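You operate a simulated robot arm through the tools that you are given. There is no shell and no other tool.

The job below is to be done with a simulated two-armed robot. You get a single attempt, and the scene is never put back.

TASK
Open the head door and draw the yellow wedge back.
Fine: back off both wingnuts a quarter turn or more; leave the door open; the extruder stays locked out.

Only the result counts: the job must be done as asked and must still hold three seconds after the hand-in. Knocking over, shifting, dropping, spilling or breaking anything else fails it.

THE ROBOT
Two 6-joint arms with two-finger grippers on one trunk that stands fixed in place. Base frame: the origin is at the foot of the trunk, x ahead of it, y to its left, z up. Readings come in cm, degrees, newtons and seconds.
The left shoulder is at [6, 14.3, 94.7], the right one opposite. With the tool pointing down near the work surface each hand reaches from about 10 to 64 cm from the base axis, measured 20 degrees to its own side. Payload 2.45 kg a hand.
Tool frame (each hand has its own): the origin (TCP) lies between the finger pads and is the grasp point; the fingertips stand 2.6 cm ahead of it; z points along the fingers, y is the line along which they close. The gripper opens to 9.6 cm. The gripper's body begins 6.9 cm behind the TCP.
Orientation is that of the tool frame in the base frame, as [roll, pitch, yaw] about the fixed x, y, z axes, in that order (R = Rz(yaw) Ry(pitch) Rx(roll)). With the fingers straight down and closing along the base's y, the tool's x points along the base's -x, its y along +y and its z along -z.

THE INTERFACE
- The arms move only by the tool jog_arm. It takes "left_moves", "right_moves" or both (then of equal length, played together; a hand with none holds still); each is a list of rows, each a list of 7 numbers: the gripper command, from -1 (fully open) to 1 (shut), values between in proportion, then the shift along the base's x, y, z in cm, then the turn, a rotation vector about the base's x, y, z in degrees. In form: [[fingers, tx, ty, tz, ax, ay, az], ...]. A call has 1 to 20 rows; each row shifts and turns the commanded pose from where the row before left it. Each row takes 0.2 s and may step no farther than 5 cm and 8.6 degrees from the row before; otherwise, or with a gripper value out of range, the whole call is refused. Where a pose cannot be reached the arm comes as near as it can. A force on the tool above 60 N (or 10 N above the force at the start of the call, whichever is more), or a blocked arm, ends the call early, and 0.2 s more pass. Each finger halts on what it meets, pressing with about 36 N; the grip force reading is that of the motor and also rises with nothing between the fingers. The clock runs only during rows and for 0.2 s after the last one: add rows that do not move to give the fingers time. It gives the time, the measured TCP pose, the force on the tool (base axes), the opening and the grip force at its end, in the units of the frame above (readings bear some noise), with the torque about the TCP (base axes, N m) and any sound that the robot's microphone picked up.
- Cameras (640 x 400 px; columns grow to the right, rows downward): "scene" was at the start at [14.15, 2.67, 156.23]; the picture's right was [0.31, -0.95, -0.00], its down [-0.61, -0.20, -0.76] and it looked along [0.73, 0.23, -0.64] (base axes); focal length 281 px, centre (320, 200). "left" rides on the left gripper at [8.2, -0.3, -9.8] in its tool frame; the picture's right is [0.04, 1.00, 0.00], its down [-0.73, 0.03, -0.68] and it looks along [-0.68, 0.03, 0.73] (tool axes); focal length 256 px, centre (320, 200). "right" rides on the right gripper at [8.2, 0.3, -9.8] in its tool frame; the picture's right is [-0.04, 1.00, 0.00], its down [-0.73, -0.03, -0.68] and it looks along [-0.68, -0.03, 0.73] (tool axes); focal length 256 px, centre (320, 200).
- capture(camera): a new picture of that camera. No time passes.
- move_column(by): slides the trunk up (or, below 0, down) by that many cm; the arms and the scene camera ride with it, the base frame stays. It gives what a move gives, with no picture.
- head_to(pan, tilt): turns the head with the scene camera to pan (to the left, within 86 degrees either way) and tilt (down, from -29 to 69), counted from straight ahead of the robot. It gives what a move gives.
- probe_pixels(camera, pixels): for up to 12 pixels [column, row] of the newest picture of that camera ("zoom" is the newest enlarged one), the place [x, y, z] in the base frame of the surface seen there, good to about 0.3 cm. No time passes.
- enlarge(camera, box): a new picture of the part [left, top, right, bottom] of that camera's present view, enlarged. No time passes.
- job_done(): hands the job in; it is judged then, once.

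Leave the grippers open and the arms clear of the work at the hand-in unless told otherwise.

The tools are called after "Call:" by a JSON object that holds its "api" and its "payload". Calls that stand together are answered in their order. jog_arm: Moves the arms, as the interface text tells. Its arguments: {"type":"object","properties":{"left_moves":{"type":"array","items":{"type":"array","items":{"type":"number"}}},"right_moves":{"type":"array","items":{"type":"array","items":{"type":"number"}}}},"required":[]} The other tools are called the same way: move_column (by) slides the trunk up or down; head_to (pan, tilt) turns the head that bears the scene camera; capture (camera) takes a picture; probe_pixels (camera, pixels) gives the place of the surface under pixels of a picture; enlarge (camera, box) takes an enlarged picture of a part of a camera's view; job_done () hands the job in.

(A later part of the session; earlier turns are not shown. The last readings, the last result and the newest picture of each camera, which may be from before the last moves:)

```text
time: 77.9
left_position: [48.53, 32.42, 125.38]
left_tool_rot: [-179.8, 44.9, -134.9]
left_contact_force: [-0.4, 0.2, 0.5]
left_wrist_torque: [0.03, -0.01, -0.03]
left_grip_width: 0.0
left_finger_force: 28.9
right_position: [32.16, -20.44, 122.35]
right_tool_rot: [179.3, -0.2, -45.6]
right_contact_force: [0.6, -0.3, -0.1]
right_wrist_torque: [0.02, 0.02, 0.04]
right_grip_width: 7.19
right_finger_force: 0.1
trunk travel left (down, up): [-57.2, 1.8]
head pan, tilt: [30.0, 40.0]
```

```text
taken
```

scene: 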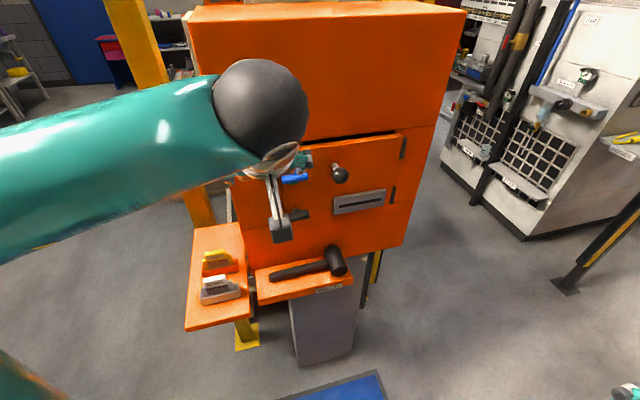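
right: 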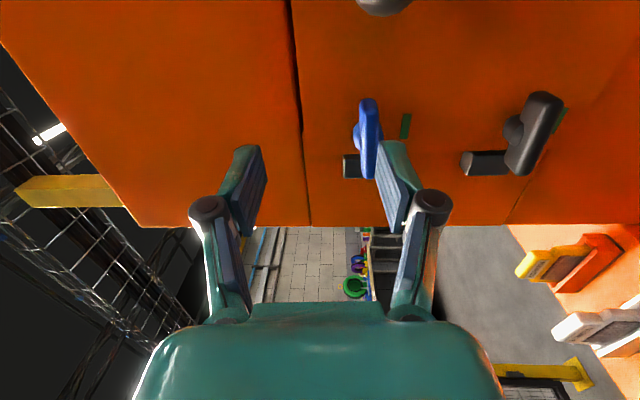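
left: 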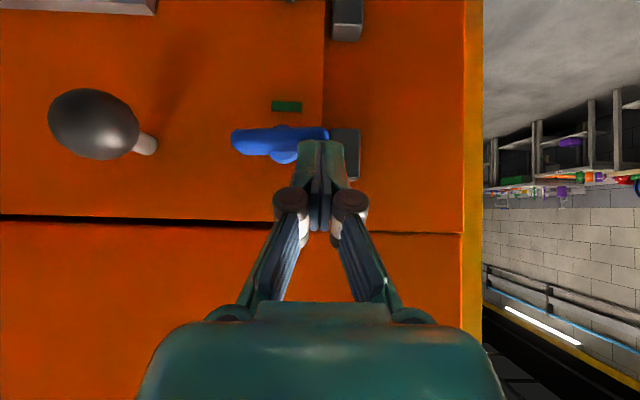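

No contact force yet, with the tip right at the wing's top edge. I'll continue down another 1.2 cm.

Call:
{"api": "jog_arm", "payload": {"left_moves": [[1, 0, 0, -0.3, 0, 0, 0], [1, 0, 0, -0.3, 0, 0, 0], [1, 0, 0, -0.3, 0, 0, 0], [1, 0, 0, -0.3, 0, 0, 0], [1, 0, 0, 0, 0, 0, 0]]}}

Call:
{"api": "capture", "payload": {"camera": "left"}}

Call:
{"api": "enlarge", "payload": {"camera": "left", "box": [200, 80, 400, 220]}}

```text
time: 79.1
left_position: [48.56, 32.45, 124.09]
left_tool_rot: [-179.9, 44.8, -135.1]
left_contact_force: [-2.0, -1.4, 0.8]
left_wrist_torque: [0.02, 0.05, 0.01]
left_grip_width: 0.01
left_finger_force: 28.4
right_position: [32.14, -20.42, 122.31]
right_tool_rot: [179.3, 0.0, -45.5]
right_contact_force: [-0.2, -0.4, -0.3]
right_wrist_torque: [0.01, -0.02, 0.0]
right_grip_width: 7.18
right_finger_force: 0.0
trunk travel left (down, up): [-57.2, 1.8]
head pan, tilt: [30.0, 40.0]
```

```text
taken
```

left: 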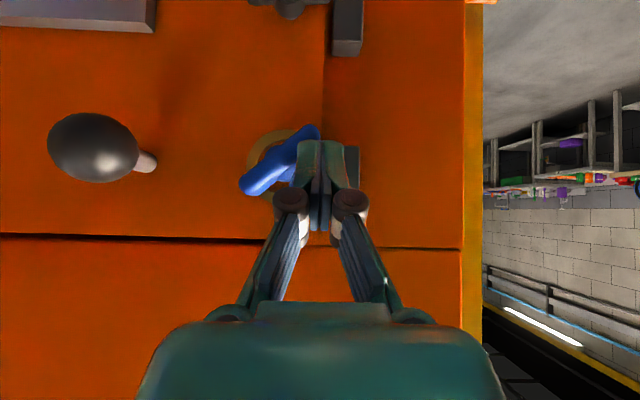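

```text
2.86 times, centred on (300, 150) of left
```

zoom: 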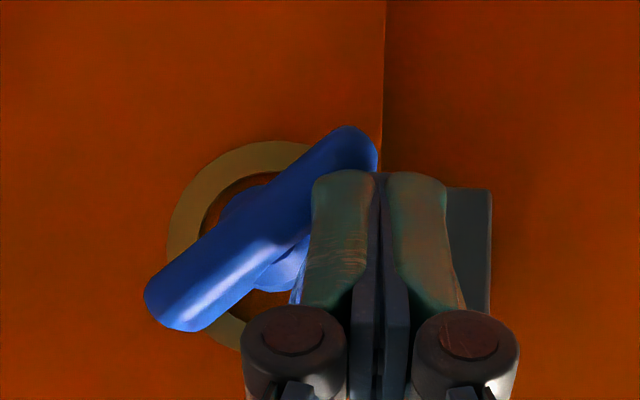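

It's turning: the wing has rotated about 40° counter-clockwise, with its left end down, at only about 2 N. A yellowish ring has appeared round the nut where the green patch was. I'll keep pushing down and slightly right, following the arc.

Call:
{"api": "jog_arm", "payload": {"left_moves": [[1, 0, 0, -0.3, 0, 0, 0], [1, 0, 0, -0.3, 0, 0, 0], [1, 0, 0, -0.3, 0, 0, 0], [1, 0, 0, -0.3, 0, 0, 0], [1, 0, 0, 0, 0, 0, 0]]}}

Call:
{"api": "enlarge", "payload": {"camera": "left", "box": [200, 80, 400, 220]}}

```text
time: 80.3
left_position: [48.54, 32.35, 122.92]
left_tool_rot: [-179.7, 44.9, -134.9]
left_contact_force: [0.1, -1.3, 0.1]
left_wrist_torque: [0.02, -0.03, 0.03]
left_grip_width: 0.0
left_finger_force: 28.7
right_position: [32.0, -20.37, 122.31]
right_tool_rot: [179.4, -0.1, -45.4]
right_contact_force: [-0.3, -0.2, 0.0]
right_wrist_torque: [0.05, 0.04, 0.01]
right_grip_width: 7.18
right_finger_force: 0.0
trunk travel left (down, up): [-57.2, 1.8]
head pan, tilt: [30.0, 40.0]
```

```text
2.86 times, centred on (300, 150) of left
```

zoom: 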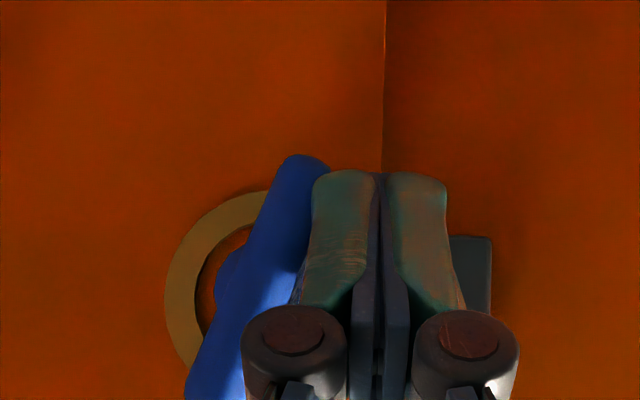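

The wing is now about 68° round. I'll lower the tip about 1.1 cm so it bears only on the lower half of the wing, then push right along the door to carry it past 90°.

Call:
{"api": "jog_arm", "payload": {"left_moves": [[1, -0.1, 0.1, -0.4, 0, 0, 0], [1, 0, 0, -0.4, 0, 0, 0], [1, 0, 0, -0.3, 0, 0, 0], [1, 0.25, -0.25, 0, 0, 0, 0], [1, 0.25, -0.25, 0, 0, 0, 0], [1, 0.25, -0.25, 0, 0, 0, 0], [1, 0.25, -0.25, 0, 0, 0, 0], [1, 0, 0, 0, 0, 0, 0]]}}

Call:
{"api": "enlarge", "payload": {"camera": "left", "box": [200, 80, 400, 220]}}

```text
time: 82.1
left_position: [49.4, 31.26, 121.7]
left_tool_rot: [-179.8, 44.6, -135.0]
left_contact_force: [-9.5, -5.0, -13.3]
left_wrist_torque: [-0.09, 0.24, -0.08]
left_grip_width: 0.0
left_finger_force: 28.3
right_position: [32.14, -20.45, 122.33]
right_tool_rot: [179.5, -0.1, -45.5]
right_contact_force: [0.2, 0.8, 0.2]
right_wrist_torque: [0.03, 0.03, 0.0]
right_grip_width: 7.19
right_finger_force: 0.0
trunk travel left (down, up): [-57.2, 1.8]
head pan, tilt: [30.0, 40.0]
```

```text
2.86 times, centred on (300, 150) of left
```

zoom: 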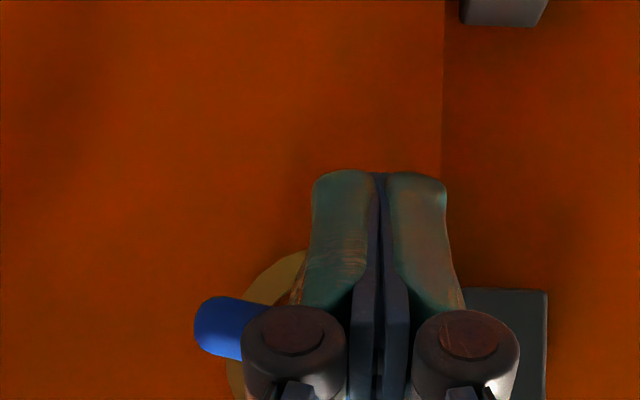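

The wing looks like it has swung further, with its visible end at (220,325), and there's about 17 N on the tool. I'll pull straight out from the door and look.

Call:
{"api": "jog_arm", "payload": {"left_moves": [[1, -1, -1, 0, 0, 0, 0], [1, -1.2, -1.2, 0, 0, 0, 0], [1, -1.2, -1.2, 0.5, 0, 0, 0], [1, -1.2, -1.2, 2, 0, 0, 0], [1, 0, 0, 3, 0, 0, 0], [1, 0, 0, 0, 0, 0, 0]]}}

Call:
{"api": "capture", "payload": {"camera": "left"}}

Call:
{"api": "enlarge", "payload": {"camera": "left", "box": [160, 20, 400, 170]}}

```text
time: 83.5
left_position: [44.89, 26.9, 127.4]
left_tool_rot: [-179.8, 44.9, -134.9]
left_contact_force: [-0.1, 0.1, 0.1]
left_wrist_torque: [-0.01, 0.02, 0.03]
left_grip_width: 0.0
left_finger_force: 28.8
right_position: [32.01, -20.49, 122.29]
right_tool_rot: [179.4, -0.2, -45.5]
right_contact_force: [-0.2, 0.0, -0.1]
right_wrist_torque: [0.0, -0.03, -0.02]
right_grip_width: 7.2
right_finger_force: 0.0
trunk travel left (down, up): [-57.2, 1.8]
head pan, tilt: [30.0, 40.0]
```

```text
taken
```

left: 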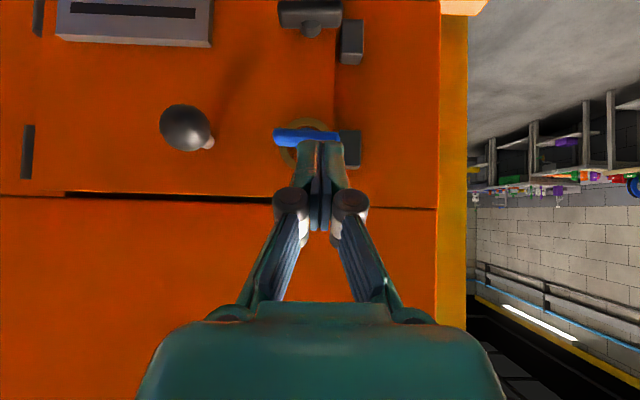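

```text
2.67 times, centred on (280, 95) of left
```

zoom: 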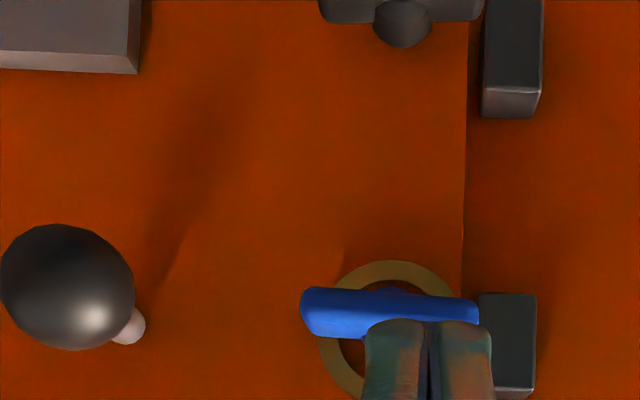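

The wing is nearly horizontal again, so it has either swung on to about 175° or sprung back. The green patch is gone and a tan ring shows. I'll raise the hand for an unobstructed look.

Call:
{"api": "jog_arm", "payload": {"left_moves": [[1, -1.5, -1.5, 2, 0, 0, 0], [1, -1.5, -1.5, 2, 0, 0, 0], [1, -1, 1, 0, 0, 0, 0], [1, 0, 0, 0, 0, 0, 0]]}}

Call:
{"api": "capture", "payload": {"camera": "left"}}

Call:
{"api": "enlarge", "payload": {"camera": "left", "box": [200, 30, 360, 130]}}

Call:
{"api": "capture", "payload": {"camera": "scene"}}

Call:
{"api": "enlarge", "payload": {"camera": "scene", "box": [250, 140, 350, 230]}}

```text
time: 84.5
left_position: [40.91, 24.86, 131.37]
left_tool_rot: [-179.9, 44.9, -135.0]
left_contact_force: [0.0, 0.0, -0.6]
left_wrist_torque: [0.01, -0.02, -0.01]
left_grip_width: 0.0
left_finger_force: 28.1
right_position: [32.04, -20.51, 122.19]
right_tool_rot: [179.3, -0.1, -45.5]
right_contact_force: [-0.3, 0.4, -0.5]
right_wrist_torque: [0.0, 0.05, -0.01]
right_grip_width: 7.18
right_finger_force: 0.0
trunk travel left (down, up): [-57.2, 1.8]
head pan, tilt: [30.0, 40.0]
```

```text
taken
```

left: 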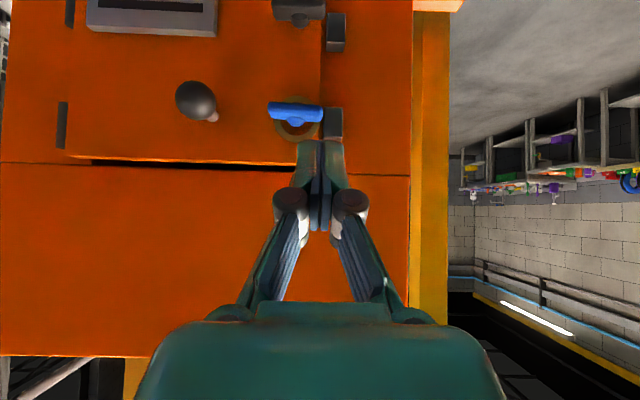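

```text
4.00 times, centred on (280, 80) of left
```

zoom: 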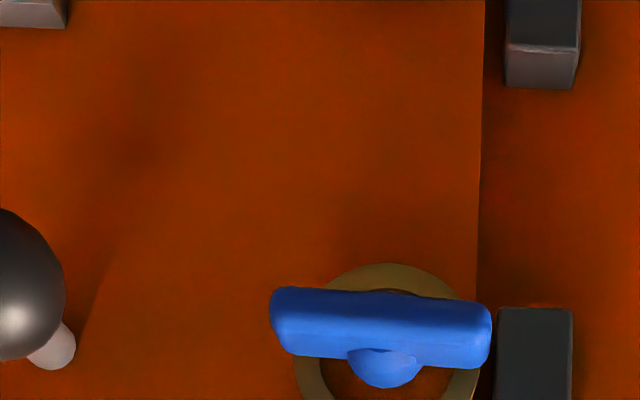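

```text
taken
```

scene: 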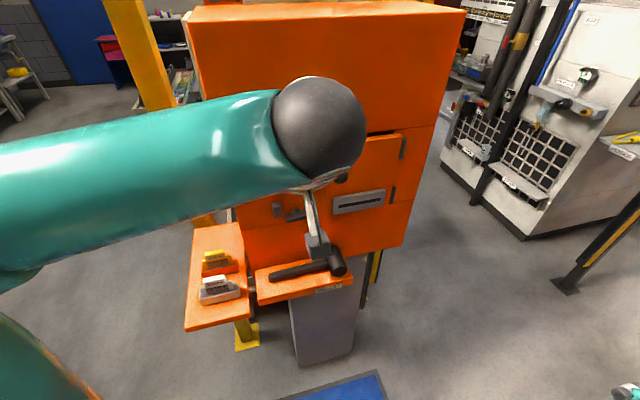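

```text
4.44 times, centred on (300, 185) of scene
```

zoom: 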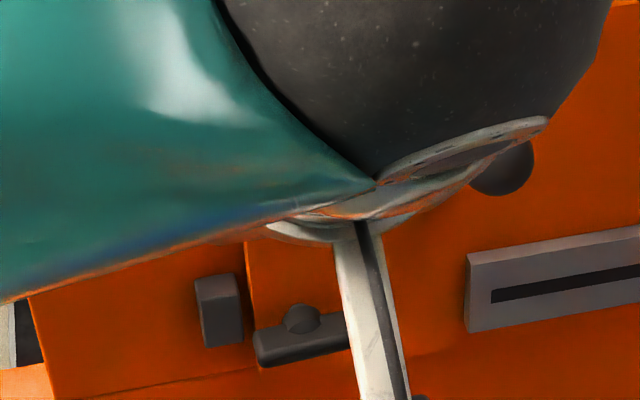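

The tan ring stays visible and the green patch is gone, so the nut's state has changed. The wing sits nearly level, with its world-left end slightly up. I'll probe whether it has moved outward on its thread.

Call:
{"api": "enlarge", "payload": {"camera": "left", "box": [250, 85, 346, 145]}}

Call:
{"api": "probe_pixels", "payload": {"camera": "left", "pixels": [[274, 106], [295, 108], [318, 112], [295, 112], [296, 122], [274, 110], [318, 117], [281, 127], [240, 90], [294, 12], [280, 5], [313, 8]]}}

```text
6.67 times, centred on (298, 115) of left
```

zoom: 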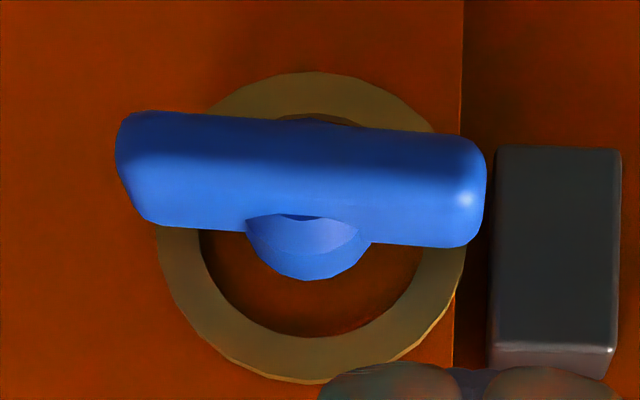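

```text
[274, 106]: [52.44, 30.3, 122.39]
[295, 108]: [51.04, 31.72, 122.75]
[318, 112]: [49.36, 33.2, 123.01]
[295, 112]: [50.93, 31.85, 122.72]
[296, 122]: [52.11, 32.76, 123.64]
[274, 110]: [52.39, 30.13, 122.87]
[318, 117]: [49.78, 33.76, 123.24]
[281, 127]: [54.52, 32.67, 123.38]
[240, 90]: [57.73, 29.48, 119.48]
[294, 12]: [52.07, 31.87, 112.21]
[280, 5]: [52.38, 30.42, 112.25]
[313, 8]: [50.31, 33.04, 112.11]
```

The wing front has moved out only about 0.1 cm, which isn't conclusive on the angle. To remove doubt I'll push the left end down again and leave it visibly past a quarter turn. First I'll return above the left end.

Call:
{"api": "jog_arm", "payload": {"left_moves": [[1, 1.9, 1.9, -1, 0, 0, 0], [1, 1.9, 1.9, -1, 0, 0, 0], [1, 1.9, 1.9, -1, 0, 0, 0], [1, 1.85, 1.85, -0.6, 0, 0, 0], [1, 0, 0, -0.6, 0, 0, 0], [1, 0, 0, -0.6, 0, 0, 0], [1, 0, 0, -0.6, 0, 0, 0], [1, 0, 0, 0, 0, 0, 0]]}}

Call:
{"api": "enlarge", "payload": {"camera": "left", "box": [200, 80, 400, 220]}}

```text
time: 86.3
left_position: [48.43, 32.48, 125.94]
left_tool_rot: [-179.7, 44.9, -134.9]
left_contact_force: [-0.1, -0.1, -0.1]
left_wrist_torque: [-0.01, -0.03, 0.03]
left_grip_width: 0.01
left_finger_force: 28.3
right_position: [32.08, -20.45, 122.24]
right_tool_rot: [179.4, -0.2, -45.5]
right_contact_force: [-0.6, -0.3, 0.3]
right_wrist_torque: [-0.01, -0.02, -0.02]
right_grip_width: 7.2
right_finger_force: 0.1
trunk travel left (down, up): [-57.2, 1.8]
head pan, tilt: [30.0, 40.0]
```

```text
2.86 times, centred on (300, 150) of left
```

zoom: 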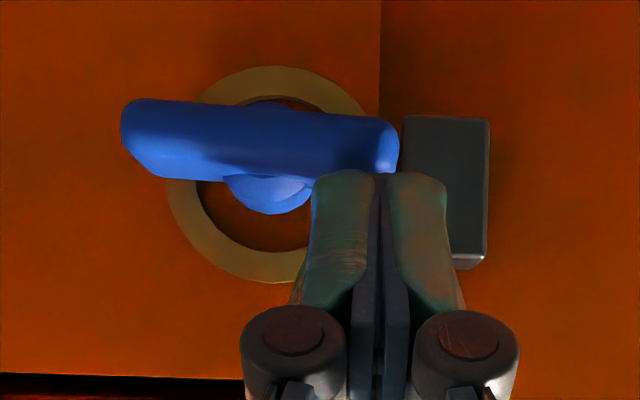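

The wing's left end is about 7° up. I'll push down about 2.5 cm again and then back straight out, to see whether it stays put.

Call:
{"api": "jog_arm", "payload": {"left_moves": [[1, 0, 0, -0.4, 0, 0, 0], [1, 0, 0, -0.4, 0, 0, 0], [1, 0, 0, -0.4, 0, 0, 0], [1, 0, 0, -0.4, 0, 0, 0], [1, 0, 0, -0.4, 0, 0, 0], [1, 0, 0, -0.4, 0, 0, 0], [1, 0, 0, -0.2, 0, 0, 0], [1, 0, 0, 0, 0, 0, 0]]}}

Call:
{"api": "enlarge", "payload": {"camera": "left", "box": [200, 80, 400, 220]}}

Call:
{"api": "jog_arm", "payload": {"left_moves": [[1, -0.7, -0.7, 0, 0, 0, 0], [1, -0.7, -0.7, 0, 0, 0, 0], [1, -1.2, -1.2, 1, 0, 0, 0], [1, -1.2, -1.2, 2, 0, 0, 0], [1, 0, 0, 2, 0, 0, 0], [1, 0, 0, 0, 0, 0, 0]]}}

Call:
{"api": "enlarge", "payload": {"camera": "left", "box": [200, 40, 400, 180]}}

```text
time: 88.1
left_position: [47.97, 32.28, 123.95]
left_tool_rot: [-179.3, 45.7, -134.5]
left_contact_force: [-11.6, -5.7, 39.7]
left_wrist_torque: [0.25, -0.53, -0.02]
left_grip_width: 0.0
left_finger_force: 28.5
right_position: [31.72, -20.67, 122.51]
right_tool_rot: [179.7, -0.1, -45.5]
right_contact_force: [0.3, -0.3, -0.1]
right_wrist_torque: [-0.02, 0.03, 0.01]
right_grip_width: 7.18
right_finger_force: 0.0
trunk travel left (down, up): [-57.2, 1.8]
head pan, tilt: [30.0, 40.0]
```

```text
2.86 times, centred on (300, 150) of left
```

zoom: 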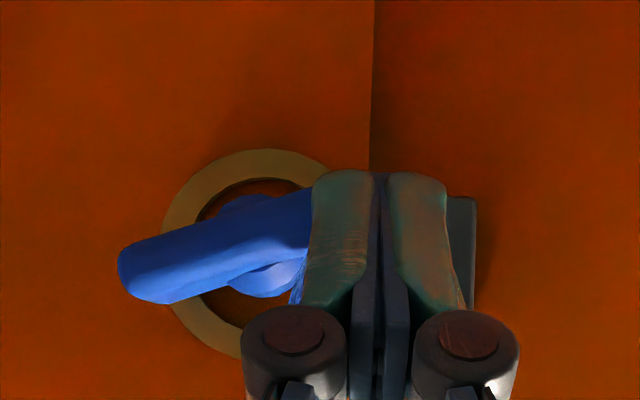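

```text
time: 89.5
left_position: [44.62, 28.74, 128.39]
left_tool_rot: [-179.9, 44.9, -134.9]
left_contact_force: [-0.5, 0.3, 0.6]
left_wrist_torque: [0.02, 0.02, -0.01]
left_grip_width: 0.0
left_finger_force: 28.5
right_position: [32.07, -20.4, 122.34]
right_tool_rot: [179.4, -0.1, -45.5]
right_contact_force: [0.0, -0.3, 0.2]
right_wrist_torque: [-0.01, -0.01, 0.01]
right_grip_width: 7.17
right_finger_force: 0.0
trunk travel left (down, up): [-57.2, 1.8]
head pan, tilt: [30.0, 40.0]
```

```text
2.86 times, centred on (300, 110) of left
```

zoom: 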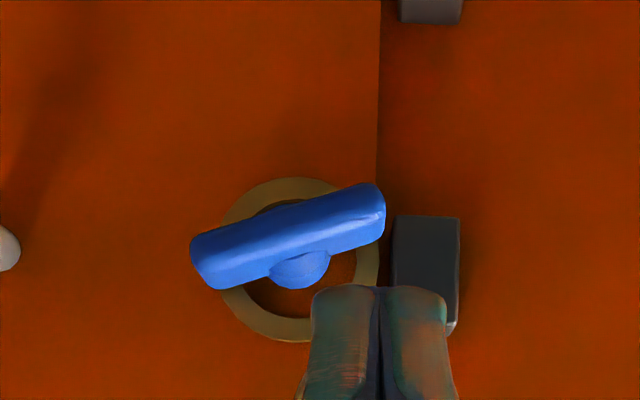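

This time the wing took about 40 N and stopped only about 17° past level, where the first push met just 2 N. So it has turned well past a half turn and reached its stop, and it stays there. The blue nut is backed off. Next is the dark nut, 10.5 cm lower. I'll lower the trunk 10 cm to keep the same arm geometry.

Call:
{"api": "move_column", "payload": {"by": -10.5}}

Call:
{"api": "capture", "payload": {"camera": "left"}}

Call:
{"api": "enlarge", "payload": {"camera": "left", "box": [200, 60, 400, 200]}}

Call:
{"api": "probe_pixels", "payload": {"camera": "zoom", "pixels": [[230, 180], [290, 180], [360, 180], [230, 215], [290, 215], [360, 215], [290, 130], [180, 100]]}}

```text
time: 90.8
left_position: [44.63, 28.64, 117.84]
left_tool_rot: [-179.8, 44.9, -134.9]
left_contact_force: [0.4, -0.3, -1.2]
left_wrist_torque: [0.02, 0.02, 0.01]
left_grip_width: 0.0
left_finger_force: 28.5
right_position: [32.14, -20.57, 111.87]
right_tool_rot: [179.4, -0.2, -45.5]
right_contact_force: [-0.6, 0.2, 0.8]
right_wrist_torque: [0.01, 0.05, -0.04]
right_grip_width: 7.21
right_finger_force: 0.0
trunk travel left (down, up): [-46.7, 12.3]
head pan, tilt: [30.0, 40.0]
```

```text
taken
```

left: 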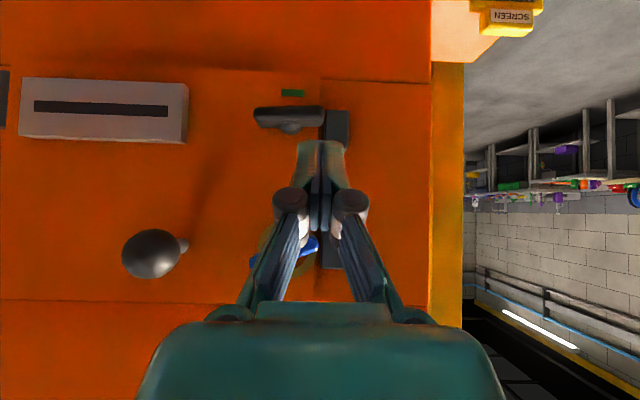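

```text
2.86 times, centred on (300, 130) of left
```

zoom: 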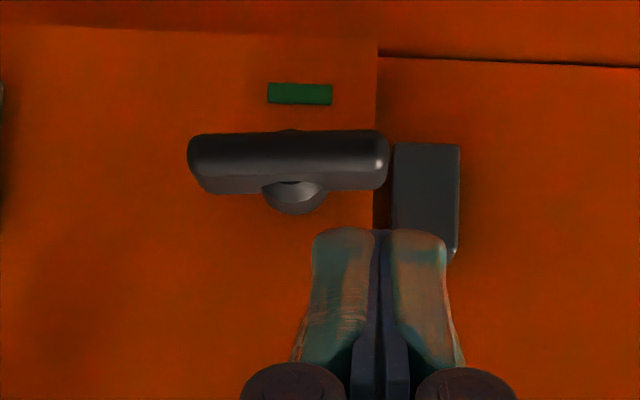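

```text
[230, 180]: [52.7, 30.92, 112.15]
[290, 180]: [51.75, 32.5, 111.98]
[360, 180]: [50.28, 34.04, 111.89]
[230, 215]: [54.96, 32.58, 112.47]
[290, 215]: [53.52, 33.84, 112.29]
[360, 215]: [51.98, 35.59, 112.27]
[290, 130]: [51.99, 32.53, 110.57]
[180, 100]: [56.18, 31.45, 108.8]
```

The dark wing is still level, with its green patch visible. Its top is at z≈112.1 and its axis at about 111.5. I'll move above its left end and push down the same way, watching for resistance.

Call:
{"api": "jog_arm", "payload": {"left_moves": [[1, 1.3, 1.27, -0.3, 0, 0, 0], [1, 1.3, 1.27, -0.7, 0, 0, 0], [1, 1.27, 1.27, -0.8, 0, 0, 0], [1, 0, 0, -0.5, 0, 0, 0], [1, 0, 0, -0.5, 0, 0, 0], [1, 0, 0, -0.4, 0, 0, 0], [1, 0, 0, -0.4, 0, 0, 0], [1, 0, 0, -0.4, 0, 0, 0], [1, 0, 0, -0.4, 0, 0, 0], [1, 0, 0, 0, 0, 0, 0]]}}

Call:
{"api": "enlarge", "payload": {"camera": "left", "box": [200, 60, 400, 200]}}

```text
time: 93.0
left_position: [48.37, 32.39, 113.36]
left_tool_rot: [-179.9, 44.9, -134.9]
left_contact_force: [-4.3, -1.5, 2.1]
left_wrist_torque: [-0.04, 0.06, -0.02]
left_grip_width: 0.0
left_finger_force: 28.6
right_position: [32.13, -20.47, 111.79]
right_tool_rot: [179.4, 0.0, -45.5]
right_contact_force: [-0.4, 0.9, -0.5]
right_wrist_torque: [-0.01, 0.02, 0.0]
right_grip_width: 7.17
right_finger_force: 0.1
trunk travel left (down, up): [-46.7, 12.3]
head pan, tilt: [30.0, 40.0]
```

```text
2.86 times, centred on (300, 130) of left
```

zoom: 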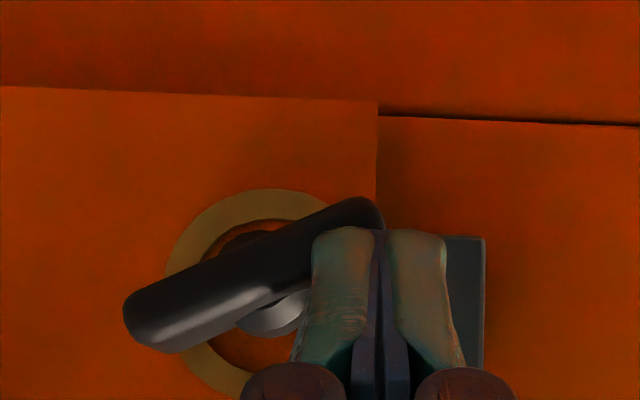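

The dark nut is turning the same way, about 27° so far at low force, with its ring visible and its green patch gone. I'll continue down.

Call:
{"api": "jog_arm", "payload": {"left_moves": [[1, 0, 0, -0.4, 0, 0, 0], [1, 0, 0, -0.4, 0, 0, 0], [1, 0, 0, -0.4, 0, 0, 0], [1, 0, 0, -0.4, 0, 0, 0], [1, 0, 0, 0, 0, 0, 0]]}}

Call:
{"api": "enlarge", "payload": {"camera": "left", "box": [200, 60, 400, 200]}}

```text
time: 94.2
left_position: [48.46, 32.52, 111.87]
left_tool_rot: [-179.8, 44.9, -134.9]
left_contact_force: [0.2, -0.5, -0.2]
left_wrist_torque: [0.0, 0.02, -0.01]
left_grip_width: 0.02
left_finger_force: 28.4
right_position: [32.1, -20.52, 111.84]
right_tool_rot: [179.4, -0.2, -45.4]
right_contact_force: [0.0, 0.0, 0.0]
right_wrist_torque: [-0.01, 0.01, 0.03]
right_grip_width: 7.19
right_finger_force: 0.0
trunk travel left (down, up): [-46.7, 12.3]
head pan, tilt: [30.0, 40.0]
```

```text
2.86 times, centred on (300, 130) of left
```

zoom: 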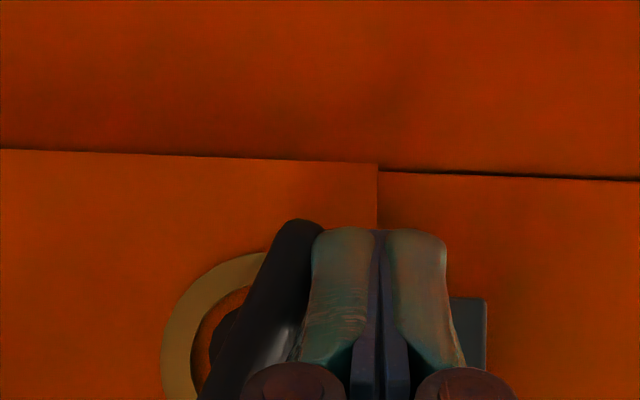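

The dark wing is at about 65°. I'll repeat the finishing move: down 1.1 cm, then push right along the door.

Call:
{"api": "jog_arm", "payload": {"left_moves": [[1, -0.1, 0.1, -0.4, 0, 0, 0], [1, 0, 0, -0.4, 0, 0, 0], [1, 0, 0, -0.3, 0, 0, 0], [1, 0.25, -0.25, 0, 0, 0, 0], [1, 0.25, -0.25, 0, 0, 0, 0], [1, 0, 0, 0, 0, 0, 0]]}}

Call:
{"api": "enlarge", "payload": {"camera": "left", "box": [200, 100, 400, 240]}}

Call:
{"api": "jog_arm", "payload": {"left_moves": [[1, 0.25, -0.25, 0, 0, 0, 0], [1, 0.25, -0.25, 0, 0, 0, 0], [1, 0, 0, 0, 0, 0, 0]]}}

Call:
{"api": "enlarge", "payload": {"camera": "left", "box": [200, 100, 400, 240]}}

```text
time: 95.6
left_position: [48.97, 32.0, 110.59]
left_tool_rot: [-179.6, 44.9, -134.9]
left_contact_force: [-0.1, 0.4, -0.1]
left_wrist_torque: [0.0, 0.02, 0.01]
left_grip_width: 0.0
left_finger_force: 28.9
right_position: [32.09, -20.51, 111.84]
right_tool_rot: [179.4, -0.1, -45.5]
right_contact_force: [0.1, -0.5, -1.0]
right_wrist_torque: [0.02, 0.03, -0.01]
right_grip_width: 7.21
right_finger_force: 0.1
trunk travel left (down, up): [-46.7, 12.3]
head pan, tilt: [30.0, 40.0]
```

```text
2.86 times, centred on (300, 170) of left
```

zoom: 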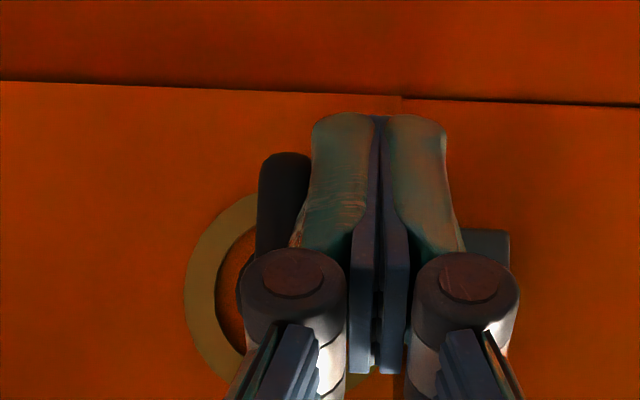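

```text
time: 96.4
left_position: [49.35, 31.6, 110.58]
left_tool_rot: [-179.9, 44.8, -135.1]
left_contact_force: [-9.0, -3.5, -12.5]
left_wrist_torque: [-0.1, 0.18, -0.07]
left_grip_width: 0.01
left_finger_force: 28.6
right_position: [32.08, -20.43, 111.87]
right_tool_rot: [179.4, -0.1, -45.5]
right_contact_force: [-0.5, -0.7, -0.8]
right_wrist_torque: [-0.01, 0.01, -0.02]
right_grip_width: 7.18
right_finger_force: 0.1
trunk travel left (down, up): [-46.7, 12.3]
head pan, tilt: [30.0, 40.0]
```

```text
2.86 times, centred on (300, 170) of left
```

zoom: 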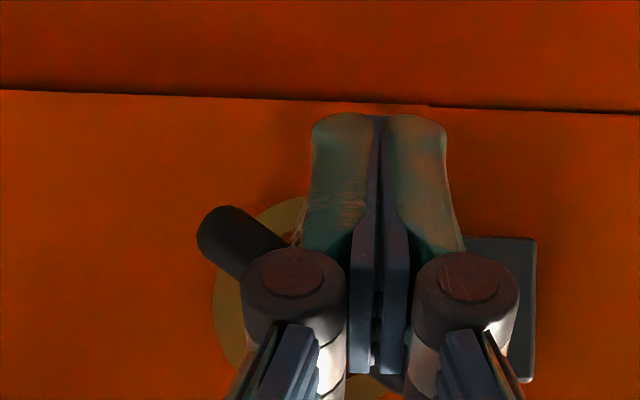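

Confirmed: the dark wing passed vertical (about 92°) and is now near 140°, so the blue one went the same way. I'll back straight out from the door, open the gripper and check both nuts.

Call:
{"api": "jog_arm", "payload": {"left_moves": [[1, -0.8, -0.8, 0, 0, 0, 0], [1, -1.2, -1.2, 0, 0, 0, 0], [1, -1.2, -1.2, 0.5, 0, 0, 0], [1, -1.5, -1.5, 2, 0, 0, 0], [1, -1.5, -1.5, 3, 0, 0, 0], [1, 0, 0, 3, 0, 0, 0], [1, 0, 0, 0, 0, 0, 0]]}}

Call:
{"api": "capture", "payload": {"camera": "left"}}

Call:
{"api": "capture", "payload": {"camera": "scene"}}

```text
time: 98.0
left_position: [43.06, 25.46, 119.24]
left_tool_rot: [-179.8, 44.8, -134.9]
left_contact_force: [0.3, -1.5, 0.6]
left_wrist_torque: [0.0, 0.0, 0.01]
left_grip_width: 0.0
left_finger_force: 28.7
right_position: [32.14, -20.47, 111.88]
right_tool_rot: [179.4, -0.1, -45.5]
right_contact_force: [0.1, -0.2, 0.0]
right_wrist_torque: [0.03, 0.0, -0.01]
right_grip_width: 7.2
right_finger_force: 0.1
trunk travel left (down, up): [-46.7, 12.3]
head pan, tilt: [30.0, 40.0]
```

```text
taken
```

left: 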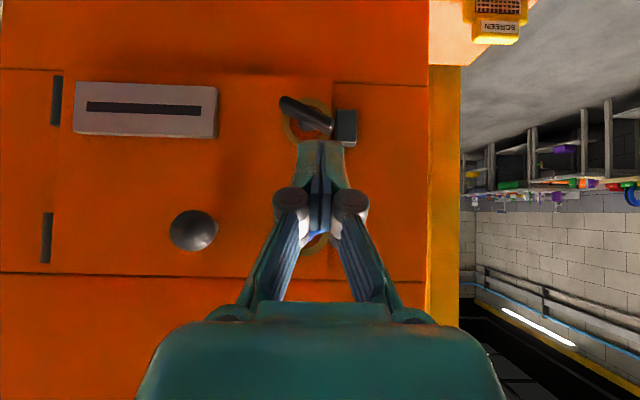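

```text
taken
```

scene: 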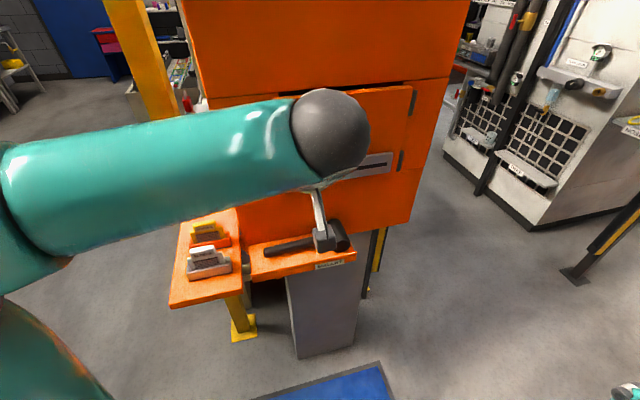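

Both wingnuts are now turned well past 90°, with the dark one at about 150°. Next I'll open the door: raise the trunk back 10.5 cm, open the left fingers to about 6 cm, and line up with the knob ball, centre about (57.1,24.7,122.7), along the tilted tool axis.

Call:
{"api": "move_column", "payload": {"by": 10.5}}

Call:
{"api": "jog_arm", "payload": {"left_moves": [[-0.2, 1.5, -1.2, 0, 0, 0, 0], [-0.2, 1.5, -1.2, 0, 0, 0, 0], [-0.2, 1.5, -1.2, 0, 0, 0, 0], [-0.2, 1.5, -0.4, 0, 0, 0, 0], [-0.2, 1.5, 0, 0, 0, 0, 0], [-0.2, 0, 0, 0, 0, 0, 0]]}}

Call:
{"api": "capture", "payload": {"camera": "left"}}

Call:
{"api": "capture", "payload": {"camera": "scene"}}

```text
time: 99.4
left_position: [43.17, 25.36, 129.62]
left_tool_rot: [-179.8, 44.9, -134.9]
left_contact_force: [0.1, 0.1, -0.1]
left_wrist_torque: [0.01, 0.0, 0.0]
left_grip_width: 0.0
left_finger_force: 28.7
right_position: [32.06, -20.44, 122.36]
right_tool_rot: [179.5, 0.0, -45.5]
right_contact_force: [0.3, 0.2, -0.2]
right_wrist_torque: [0.04, 0.02, -0.04]
right_grip_width: 7.2
right_finger_force: 0.1
trunk travel left (down, up): [-57.2, 1.8]
head pan, tilt: [30.0, 40.0]
```

```text
time: 100.8
left_position: [50.62, 21.39, 129.74]
left_tool_rot: [-179.7, 44.9, -134.9]
left_contact_force: [0.8, 0.3, -0.3]
left_wrist_torque: [-0.02, 0.01, 0.0]
left_grip_width: 5.74
left_finger_force: 0.0
right_position: [32.08, -20.56, 122.21]
right_tool_rot: [179.4, 0.0, -45.5]
right_contact_force: [-0.6, -0.6, 0.4]
right_wrist_torque: [-0.02, 0.01, -0.01]
right_grip_width: 7.18
right_finger_force: 0.0
trunk travel left (down, up): [-57.2, 1.8]
head pan, tilt: [30.0, 40.0]
```

```text
taken
```

left: 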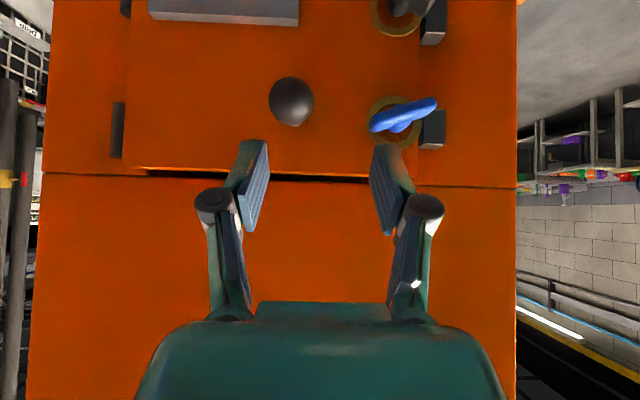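

```text
taken
```

scene: 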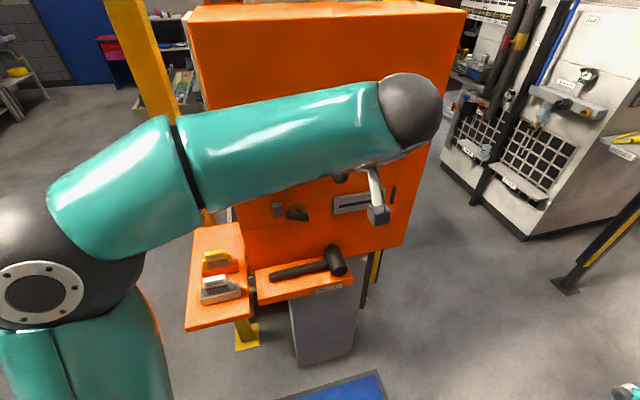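

The knob appears at (291,103), slightly right of the finger centre line. I'll probe it for a final position.

Call:
{"api": "probe_pixels", "payload": {"camera": "left", "pixels": [[291, 102], [280, 102], [303, 102], [291, 88], [291, 116], [230, 60]]}}

```text
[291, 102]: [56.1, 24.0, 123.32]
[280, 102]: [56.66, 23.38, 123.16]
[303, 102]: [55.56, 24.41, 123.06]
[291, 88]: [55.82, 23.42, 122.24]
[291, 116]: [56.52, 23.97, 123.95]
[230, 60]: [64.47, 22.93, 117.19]
```

Ball centre confirmed at about (57.2,24.8,122.7). I'll line up and slide in along the tool axis with the fingers straddling the ball.

Call:
{"api": "jog_arm", "payload": {"left_moves": [[-0.2, 1.3, -0.3, -0.7, 0, 0, 0], [-0.2, 1.3, -0.3, -0.6, 0, 0, 0], [-0.2, 0.8, 0.8, -1.13, 0, 0, 0], [-0.2, 0.8, 0.8, -1.13, 0, 0, 0], [-0.2, 0.8, 0.8, -1.13, 0, 0, 0], [-0.2, 0, 0, 0, 0, 0, 0]]}}

Call:
{"api": "capture", "payload": {"camera": "left"}}

```text
time: 102.2
left_position: [55.62, 23.24, 124.97]
left_tool_rot: [-179.9, 44.9, -134.9]
left_contact_force: [0.2, -0.5, -0.5]
left_wrist_torque: [0.0, 0.01, 0.0]
left_grip_width: 5.74
left_finger_force: 0.0
right_position: [32.01, -20.47, 122.37]
right_tool_rot: [179.4, -0.2, -45.5]
right_contact_force: [-0.1, 0.2, 0.3]
right_wrist_torque: [-0.05, 0.03, -0.02]
right_grip_width: 7.22
right_finger_force: 0.0
trunk travel left (down, up): [-57.2, 1.8]
head pan, tilt: [30.0, 40.0]
```

```text
taken
```

left: 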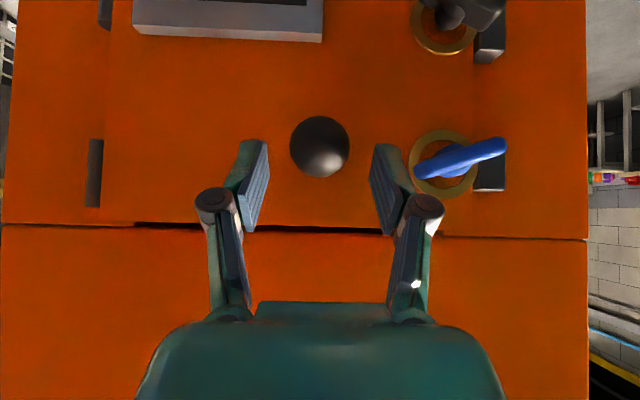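

The knob is centred between the fingers at (319,147). I'll advance the last 3 cm and close on the ball.

Call:
{"api": "jog_arm", "payload": {"left_moves": [[-0.2, 0.8, 0.8, -1.13, 0, 0, 0], [-0.2, 0.75, 0.75, -1.1, 0, 0, 0], [1, 0, 0, 0, 0, 0, 0], [1, 0, 0, 0, 0, 0, 0], [1, 0, 0, 0, 0, 0, 0]]}}

Call:
{"api": "capture", "payload": {"camera": "left"}}

```text
time: 103.4
left_position: [57.34, 24.71, 122.67]
left_tool_rot: [-179.9, 44.9, -135.0]
left_contact_force: [-0.1, 1.0, -3.0]
left_wrist_torque: [0.18, -0.31, 0.06]
left_grip_width: 3.4
left_finger_force: 45.1
right_position: [32.03, -20.46, 122.25]
right_tool_rot: [179.4, -0.1, -45.5]
right_contact_force: [-0.5, 0.3, 0.2]
right_wrist_torque: [0.01, 0.01, -0.03]
right_grip_width: 7.2
right_finger_force: 0.1
trunk travel left (down, up): [-57.2, 1.8]
head pan, tilt: [30.0, 40.0]
```

```text
taken
```

left: 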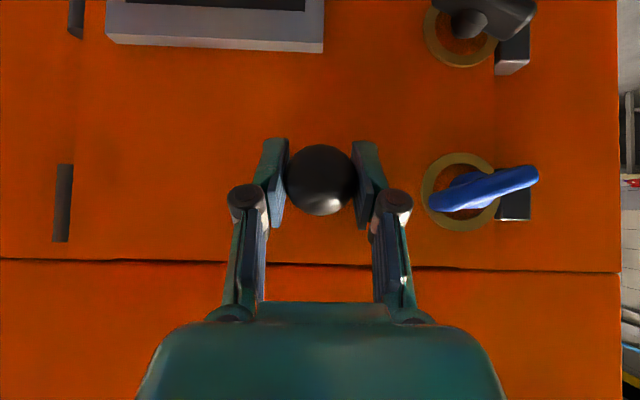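

The ball is gripped at a width of 3.4 cm. I'll pull the door open slowly along its hinge arc, about the hinge at (72,16), starting with 10°.

Call:
{"api": "jog_arm", "payload": {"left_moves": [[1, -0.36, -0.65, 0, 0, 0, 0], [1, -0.36, -0.66, 0, 0, 0, 0], [1, -0.29, -0.68, 0, 0, 0, 0], [1, -0.29, -0.69, 0, 0, 0, 0], [1, 0, 0, 0, 0, 0, 0]]}}

Call:
{"api": "capture", "payload": {"camera": "left"}}

Call:
{"api": "capture", "payload": {"camera": "scene"}}

```text
time: 104.6
left_position: [55.98, 22.06, 122.76]
left_tool_rot: [-179.9, 44.9, -135.0]
left_contact_force: [2.9, 2.0, 0.0]
left_wrist_torque: [0.17, -0.12, 0.42]
left_grip_width: 3.4
left_finger_force: 45.0
right_position: [32.13, -20.37, 122.23]
right_tool_rot: [179.4, -0.1, -45.4]
right_contact_force: [0.1, -0.7, 1.1]
right_wrist_torque: [0.01, 0.0, 0.01]
right_grip_width: 7.18
right_finger_force: 0.0
trunk travel left (down, up): [-57.2, 1.8]
head pan, tilt: [30.0, 40.0]
```

```text
taken
```

left: 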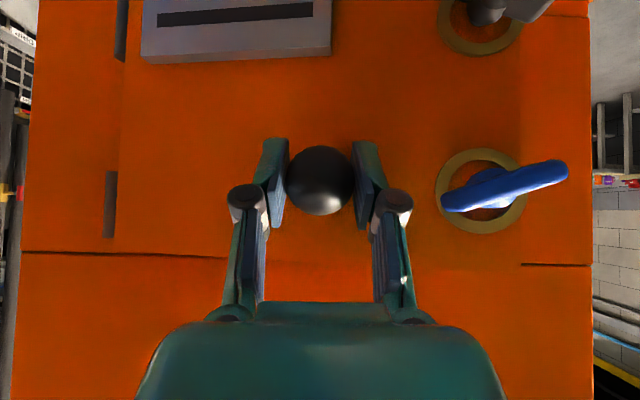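

```text
taken
```

scene: 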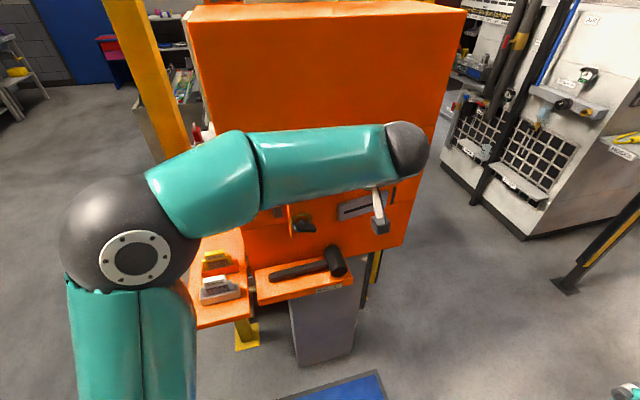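

The door is moving with only a few newtons. I'll continue the arc to about 40° open, yawing the hand slightly with the door so the stem clears the fingers.

Call:
{"api": "jog_arm", "payload": {"left_moves": [[1, -0.235, -0.71, 0, 0, 0, 1], [1, -0.235, -0.71, 0, 0, 0, 1], [1, -0.17, -0.725, 0, 0, 0, 1], [1, -0.17, -0.725, 0, 0, 0, 1], [1, -0.105, -0.74, 0, 0, 0, 1], [1, -0.105, -0.74, 0, 0, 0, 1], [1, -0.04, -0.745, 0, 0, 0, 1], [1, -0.04, -0.745, 0, 0, 0, 1], [1, 0.025, -0.745, 0, 0, 0, 1], [1, 0.025, -0.745, 0, 0, 0, 1], [1, 0.09, -0.74, 0, 0, 0, 1], [1, 0.09, -0.74, 0, 0, 0, 1], [1, 0, 0, 0, 0, 0, 0]]}}

Call:
{"api": "capture", "payload": {"camera": "left"}}

Call:
{"api": "capture", "payload": {"camera": "scene"}}

```text
time: 107.4
left_position: [54.98, 13.19, 122.74]
left_tool_rot: [-179.7, 44.8, -123.0]
left_contact_force: [-7.5, 0.7, -4.5]
left_wrist_torque: [-0.07, 0.01, 0.2]
left_grip_width: 3.47
left_finger_force: 45.3
right_position: [31.96, -20.36, 122.24]
right_tool_rot: [179.4, -0.1, -45.5]
right_contact_force: [0.7, 0.5, 0.2]
right_wrist_torque: [0.01, 0.0, 0.03]
right_grip_width: 7.2
right_finger_force: 0.1
trunk travel left (down, up): [-57.2, 1.8]
head pan, tilt: [30.0, 40.0]
```

```text
taken
```

left: 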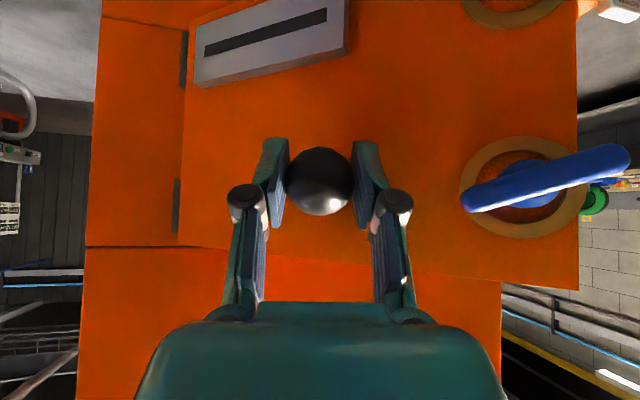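

```text
taken
```

scene: 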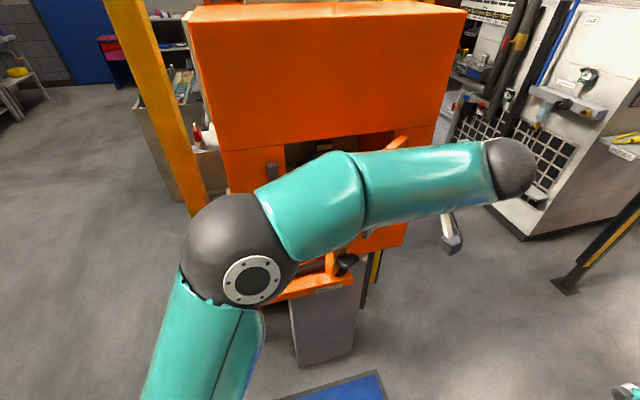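

The door is about 40° open. I'll release the knob and retreat along the tool axis, so I can go round to the inside face and push the door fully open with closed fingers.

Call:
{"api": "jog_arm", "payload": {"left_moves": [[-0.3, 0, 0, 0, 0, 0, 0], [-0.3, 0, 0, 0, 0, 0, 0], [-0.3, -0.39, -0.59, 0.71, 0, 0, 0], [-0.3, -0.58, -0.89, 1.06, 0, 0, 0], [-0.3, -0.77, -1.19, 1.41, 0, 0, 0], [-0.3, -0.77, -1.19, 1.41, 0, 0, 0], [-0.3, -0.77, -1.19, 1.41, 0, 0, 0], [-0.3, -1, 0, 2, 0, 0, 0], [-0.3, -2, 0, 1, 0, 0, 0], [-0.3, 0, 0, 0, 0, 0, 0]]}}

Call:
{"api": "capture", "payload": {"camera": "left"}}

Call:
{"api": "capture", "payload": {"camera": "scene"}}

```text
time: 109.6
left_position: [48.87, 8.2, 131.74]
left_tool_rot: [-179.9, 44.9, -123.0]
left_contact_force: [-0.5, -0.1, -0.3]
left_wrist_torque: [-0.02, 0.0, 0.03]
left_grip_width: 6.24
left_finger_force: 0.1
right_position: [32.18, -20.43, 122.29]
right_tool_rot: [179.4, -0.1, -45.5]
right_contact_force: [-0.1, 0.1, -0.4]
right_wrist_torque: [0.04, 0.02, 0.0]
right_grip_width: 7.18
right_finger_force: 0.1
trunk travel left (down, up): [-57.2, 1.8]
head pan, tilt: [30.0, 40.0]
```

```text
taken
```

left: 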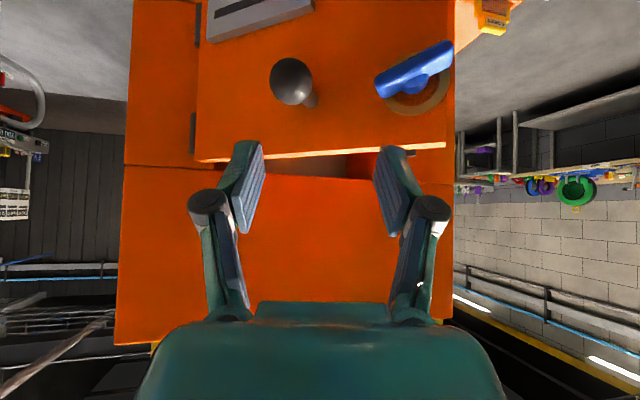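

```text
taken
```

scene: 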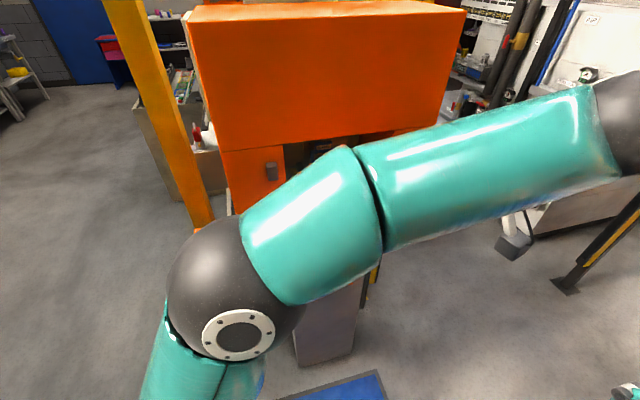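

The knob is released and the door stays put. In the left camera the door's top edge runs from (200,160) to (450,145). I'll lift, close the fingers, and swing the hand left around the door's free edge, yawing about -117° so it points toward the door's inside face.

Call:
{"api": "jog_arm", "payload": {"left_moves": [[1, -0.8, 0.6, 0.8, 0, 0, -8.4], [1, -0.8, 0.8, 0.8, 0, 0, -8.4], [1, -0.8, 1.0, 0.8, 0, 0, -8.4], [1, -0.8, 1.2, 0.6, 0, 0, -8.4], [1, -0.8, 1.2, 0.4, 0, 0, -8.4], [1, -0.6, 1.2, 0.2, 0, 0, -8.4], [1, -0.6, 1.2, 0, 0, 0, -8.4], [1, -0.5, 1.2, 0, 0, 0, -8.4], [1, -0.5, 1.2, 0, 0, 0, -8.4], [1, -0.5, 1.2, 0, 0, 0, -8.4], [1, 0, 1.2, 0, 0, 0, -8.4], [1, 0, 1.2, 0, 0, 0, -8.4], [1, 0, 1.2, 0, 0, 0, -8.4], [1, 0, 1.2, 0, 0, 0, -8.4], [1, 0, 0, 0, 0, 0, 0]]}}

Call:
{"api": "capture", "payload": {"camera": "left"}}

Call:
{"api": "capture", "payload": {"camera": "scene"}}

```text
time: 112.8
left_position: [21.68, 1.98, 135.59]
left_tool_rot: [176.1, 45.2, 117.8]
left_contact_force: [-0.2, 0.7, 0.8]
left_wrist_torque: [0.02, 0.03, -0.03]
left_grip_width: 0.03
left_finger_force: 28.2
left hand out of reach, approached as far as the arm can: row 9, 10, 11, 12, 13, 14
right_position: [32.14, -20.3, 122.37]
right_tool_rot: [179.5, -0.1, -45.5]
right_contact_force: [0.2, 0.5, -0.5]
right_wrist_torque: [0.04, -0.02, 0.02]
right_grip_width: 7.2
right_finger_force: 0.0
trunk travel left (down, up): [-57.2, 1.8]
head pan, tilt: [30.0, 40.0]
```

```text
taken
```

left: 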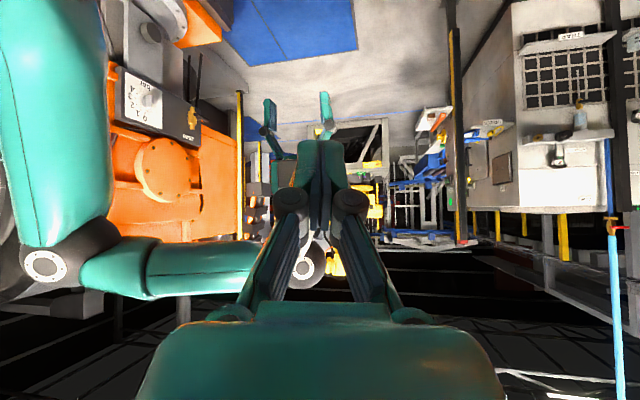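

```text
taken
```

scene: 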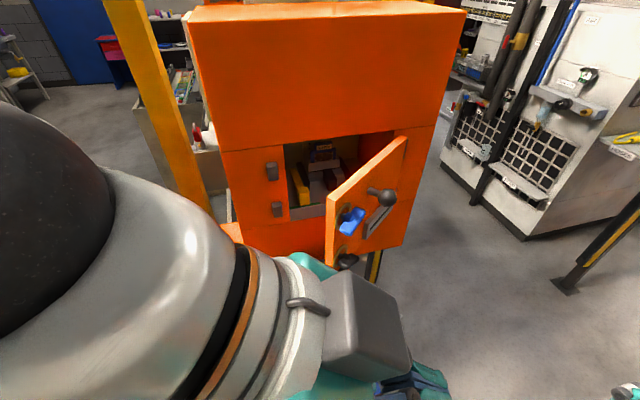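

The left hand ended up near the body at (21.7,2) because that yaw isn't reachable out there. However, the scene camera now has a clear view into the head. I'll enlarge the opening.

Call:
{"api": "enlarge", "payload": {"camera": "scene", "box": [250, 120, 420, 270]}}

Call:
{"api": "enlarge", "payload": {"camera": "scene", "box": [275, 130, 365, 220]}}

```text
2.67 times, centred on (335, 195) of scene
```

zoom: 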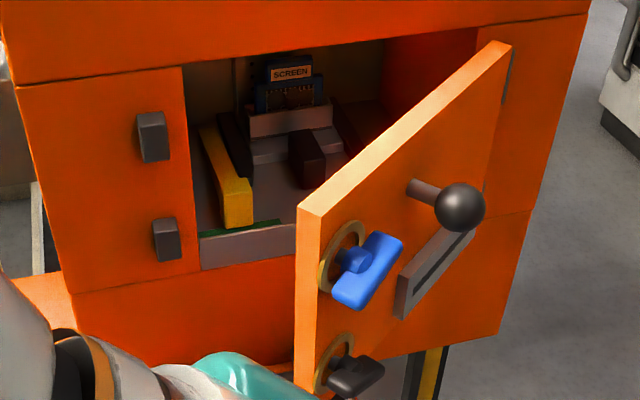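

```text
4.44 times, centred on (320, 175) of scene
```

zoom: 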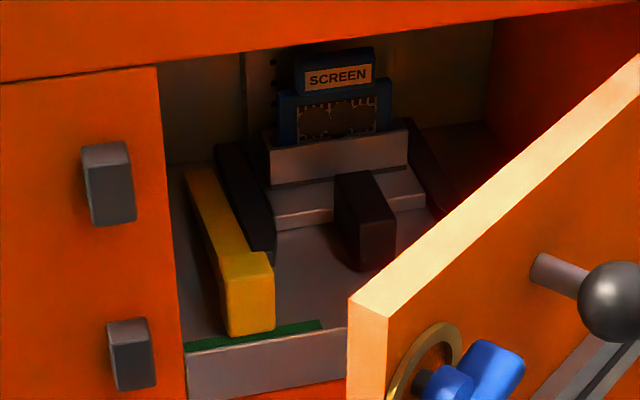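

Inside I see the yellow wedge: a long bar on the left running front to back, with a taller block at its front end at (250,290) in the zoom. A green strip lies on the floor in front of it, a blue SCREEN sits at the back and there's a dark centre block. I'll measure these.

Call:
{"api": "probe_pixels", "payload": {"camera": "zoom", "pixels": [[248, 262], [235, 275], [270, 270], [250, 310], [225, 225], [200, 185], [190, 172], [235, 180], [255, 335], [260, 365], [365, 190], [365, 240]]}}

Call:
{"api": "probe_pixels", "payload": {"camera": "zoom", "pixels": [[340, 165], [335, 75], [200, 330], [300, 270], [160, 120], [178, 330], [350, 330], [600, 80], [400, 290], [215, 80], [450, 160], [275, 255]]}}

```text
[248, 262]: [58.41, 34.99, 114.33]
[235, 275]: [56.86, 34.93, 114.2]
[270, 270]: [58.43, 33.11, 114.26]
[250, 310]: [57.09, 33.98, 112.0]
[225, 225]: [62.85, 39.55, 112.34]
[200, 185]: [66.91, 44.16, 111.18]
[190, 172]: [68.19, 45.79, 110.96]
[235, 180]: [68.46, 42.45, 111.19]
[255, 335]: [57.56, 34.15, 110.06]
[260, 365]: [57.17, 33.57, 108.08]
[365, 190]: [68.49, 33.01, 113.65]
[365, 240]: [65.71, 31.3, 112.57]
```

```text
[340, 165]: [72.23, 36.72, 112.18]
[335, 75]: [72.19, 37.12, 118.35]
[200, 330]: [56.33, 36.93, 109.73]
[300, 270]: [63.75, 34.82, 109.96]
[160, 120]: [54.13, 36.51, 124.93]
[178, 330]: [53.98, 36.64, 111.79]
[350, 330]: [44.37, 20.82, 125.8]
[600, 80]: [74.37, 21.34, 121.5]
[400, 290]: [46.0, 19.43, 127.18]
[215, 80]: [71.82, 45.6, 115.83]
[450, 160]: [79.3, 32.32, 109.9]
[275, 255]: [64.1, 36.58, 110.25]
```

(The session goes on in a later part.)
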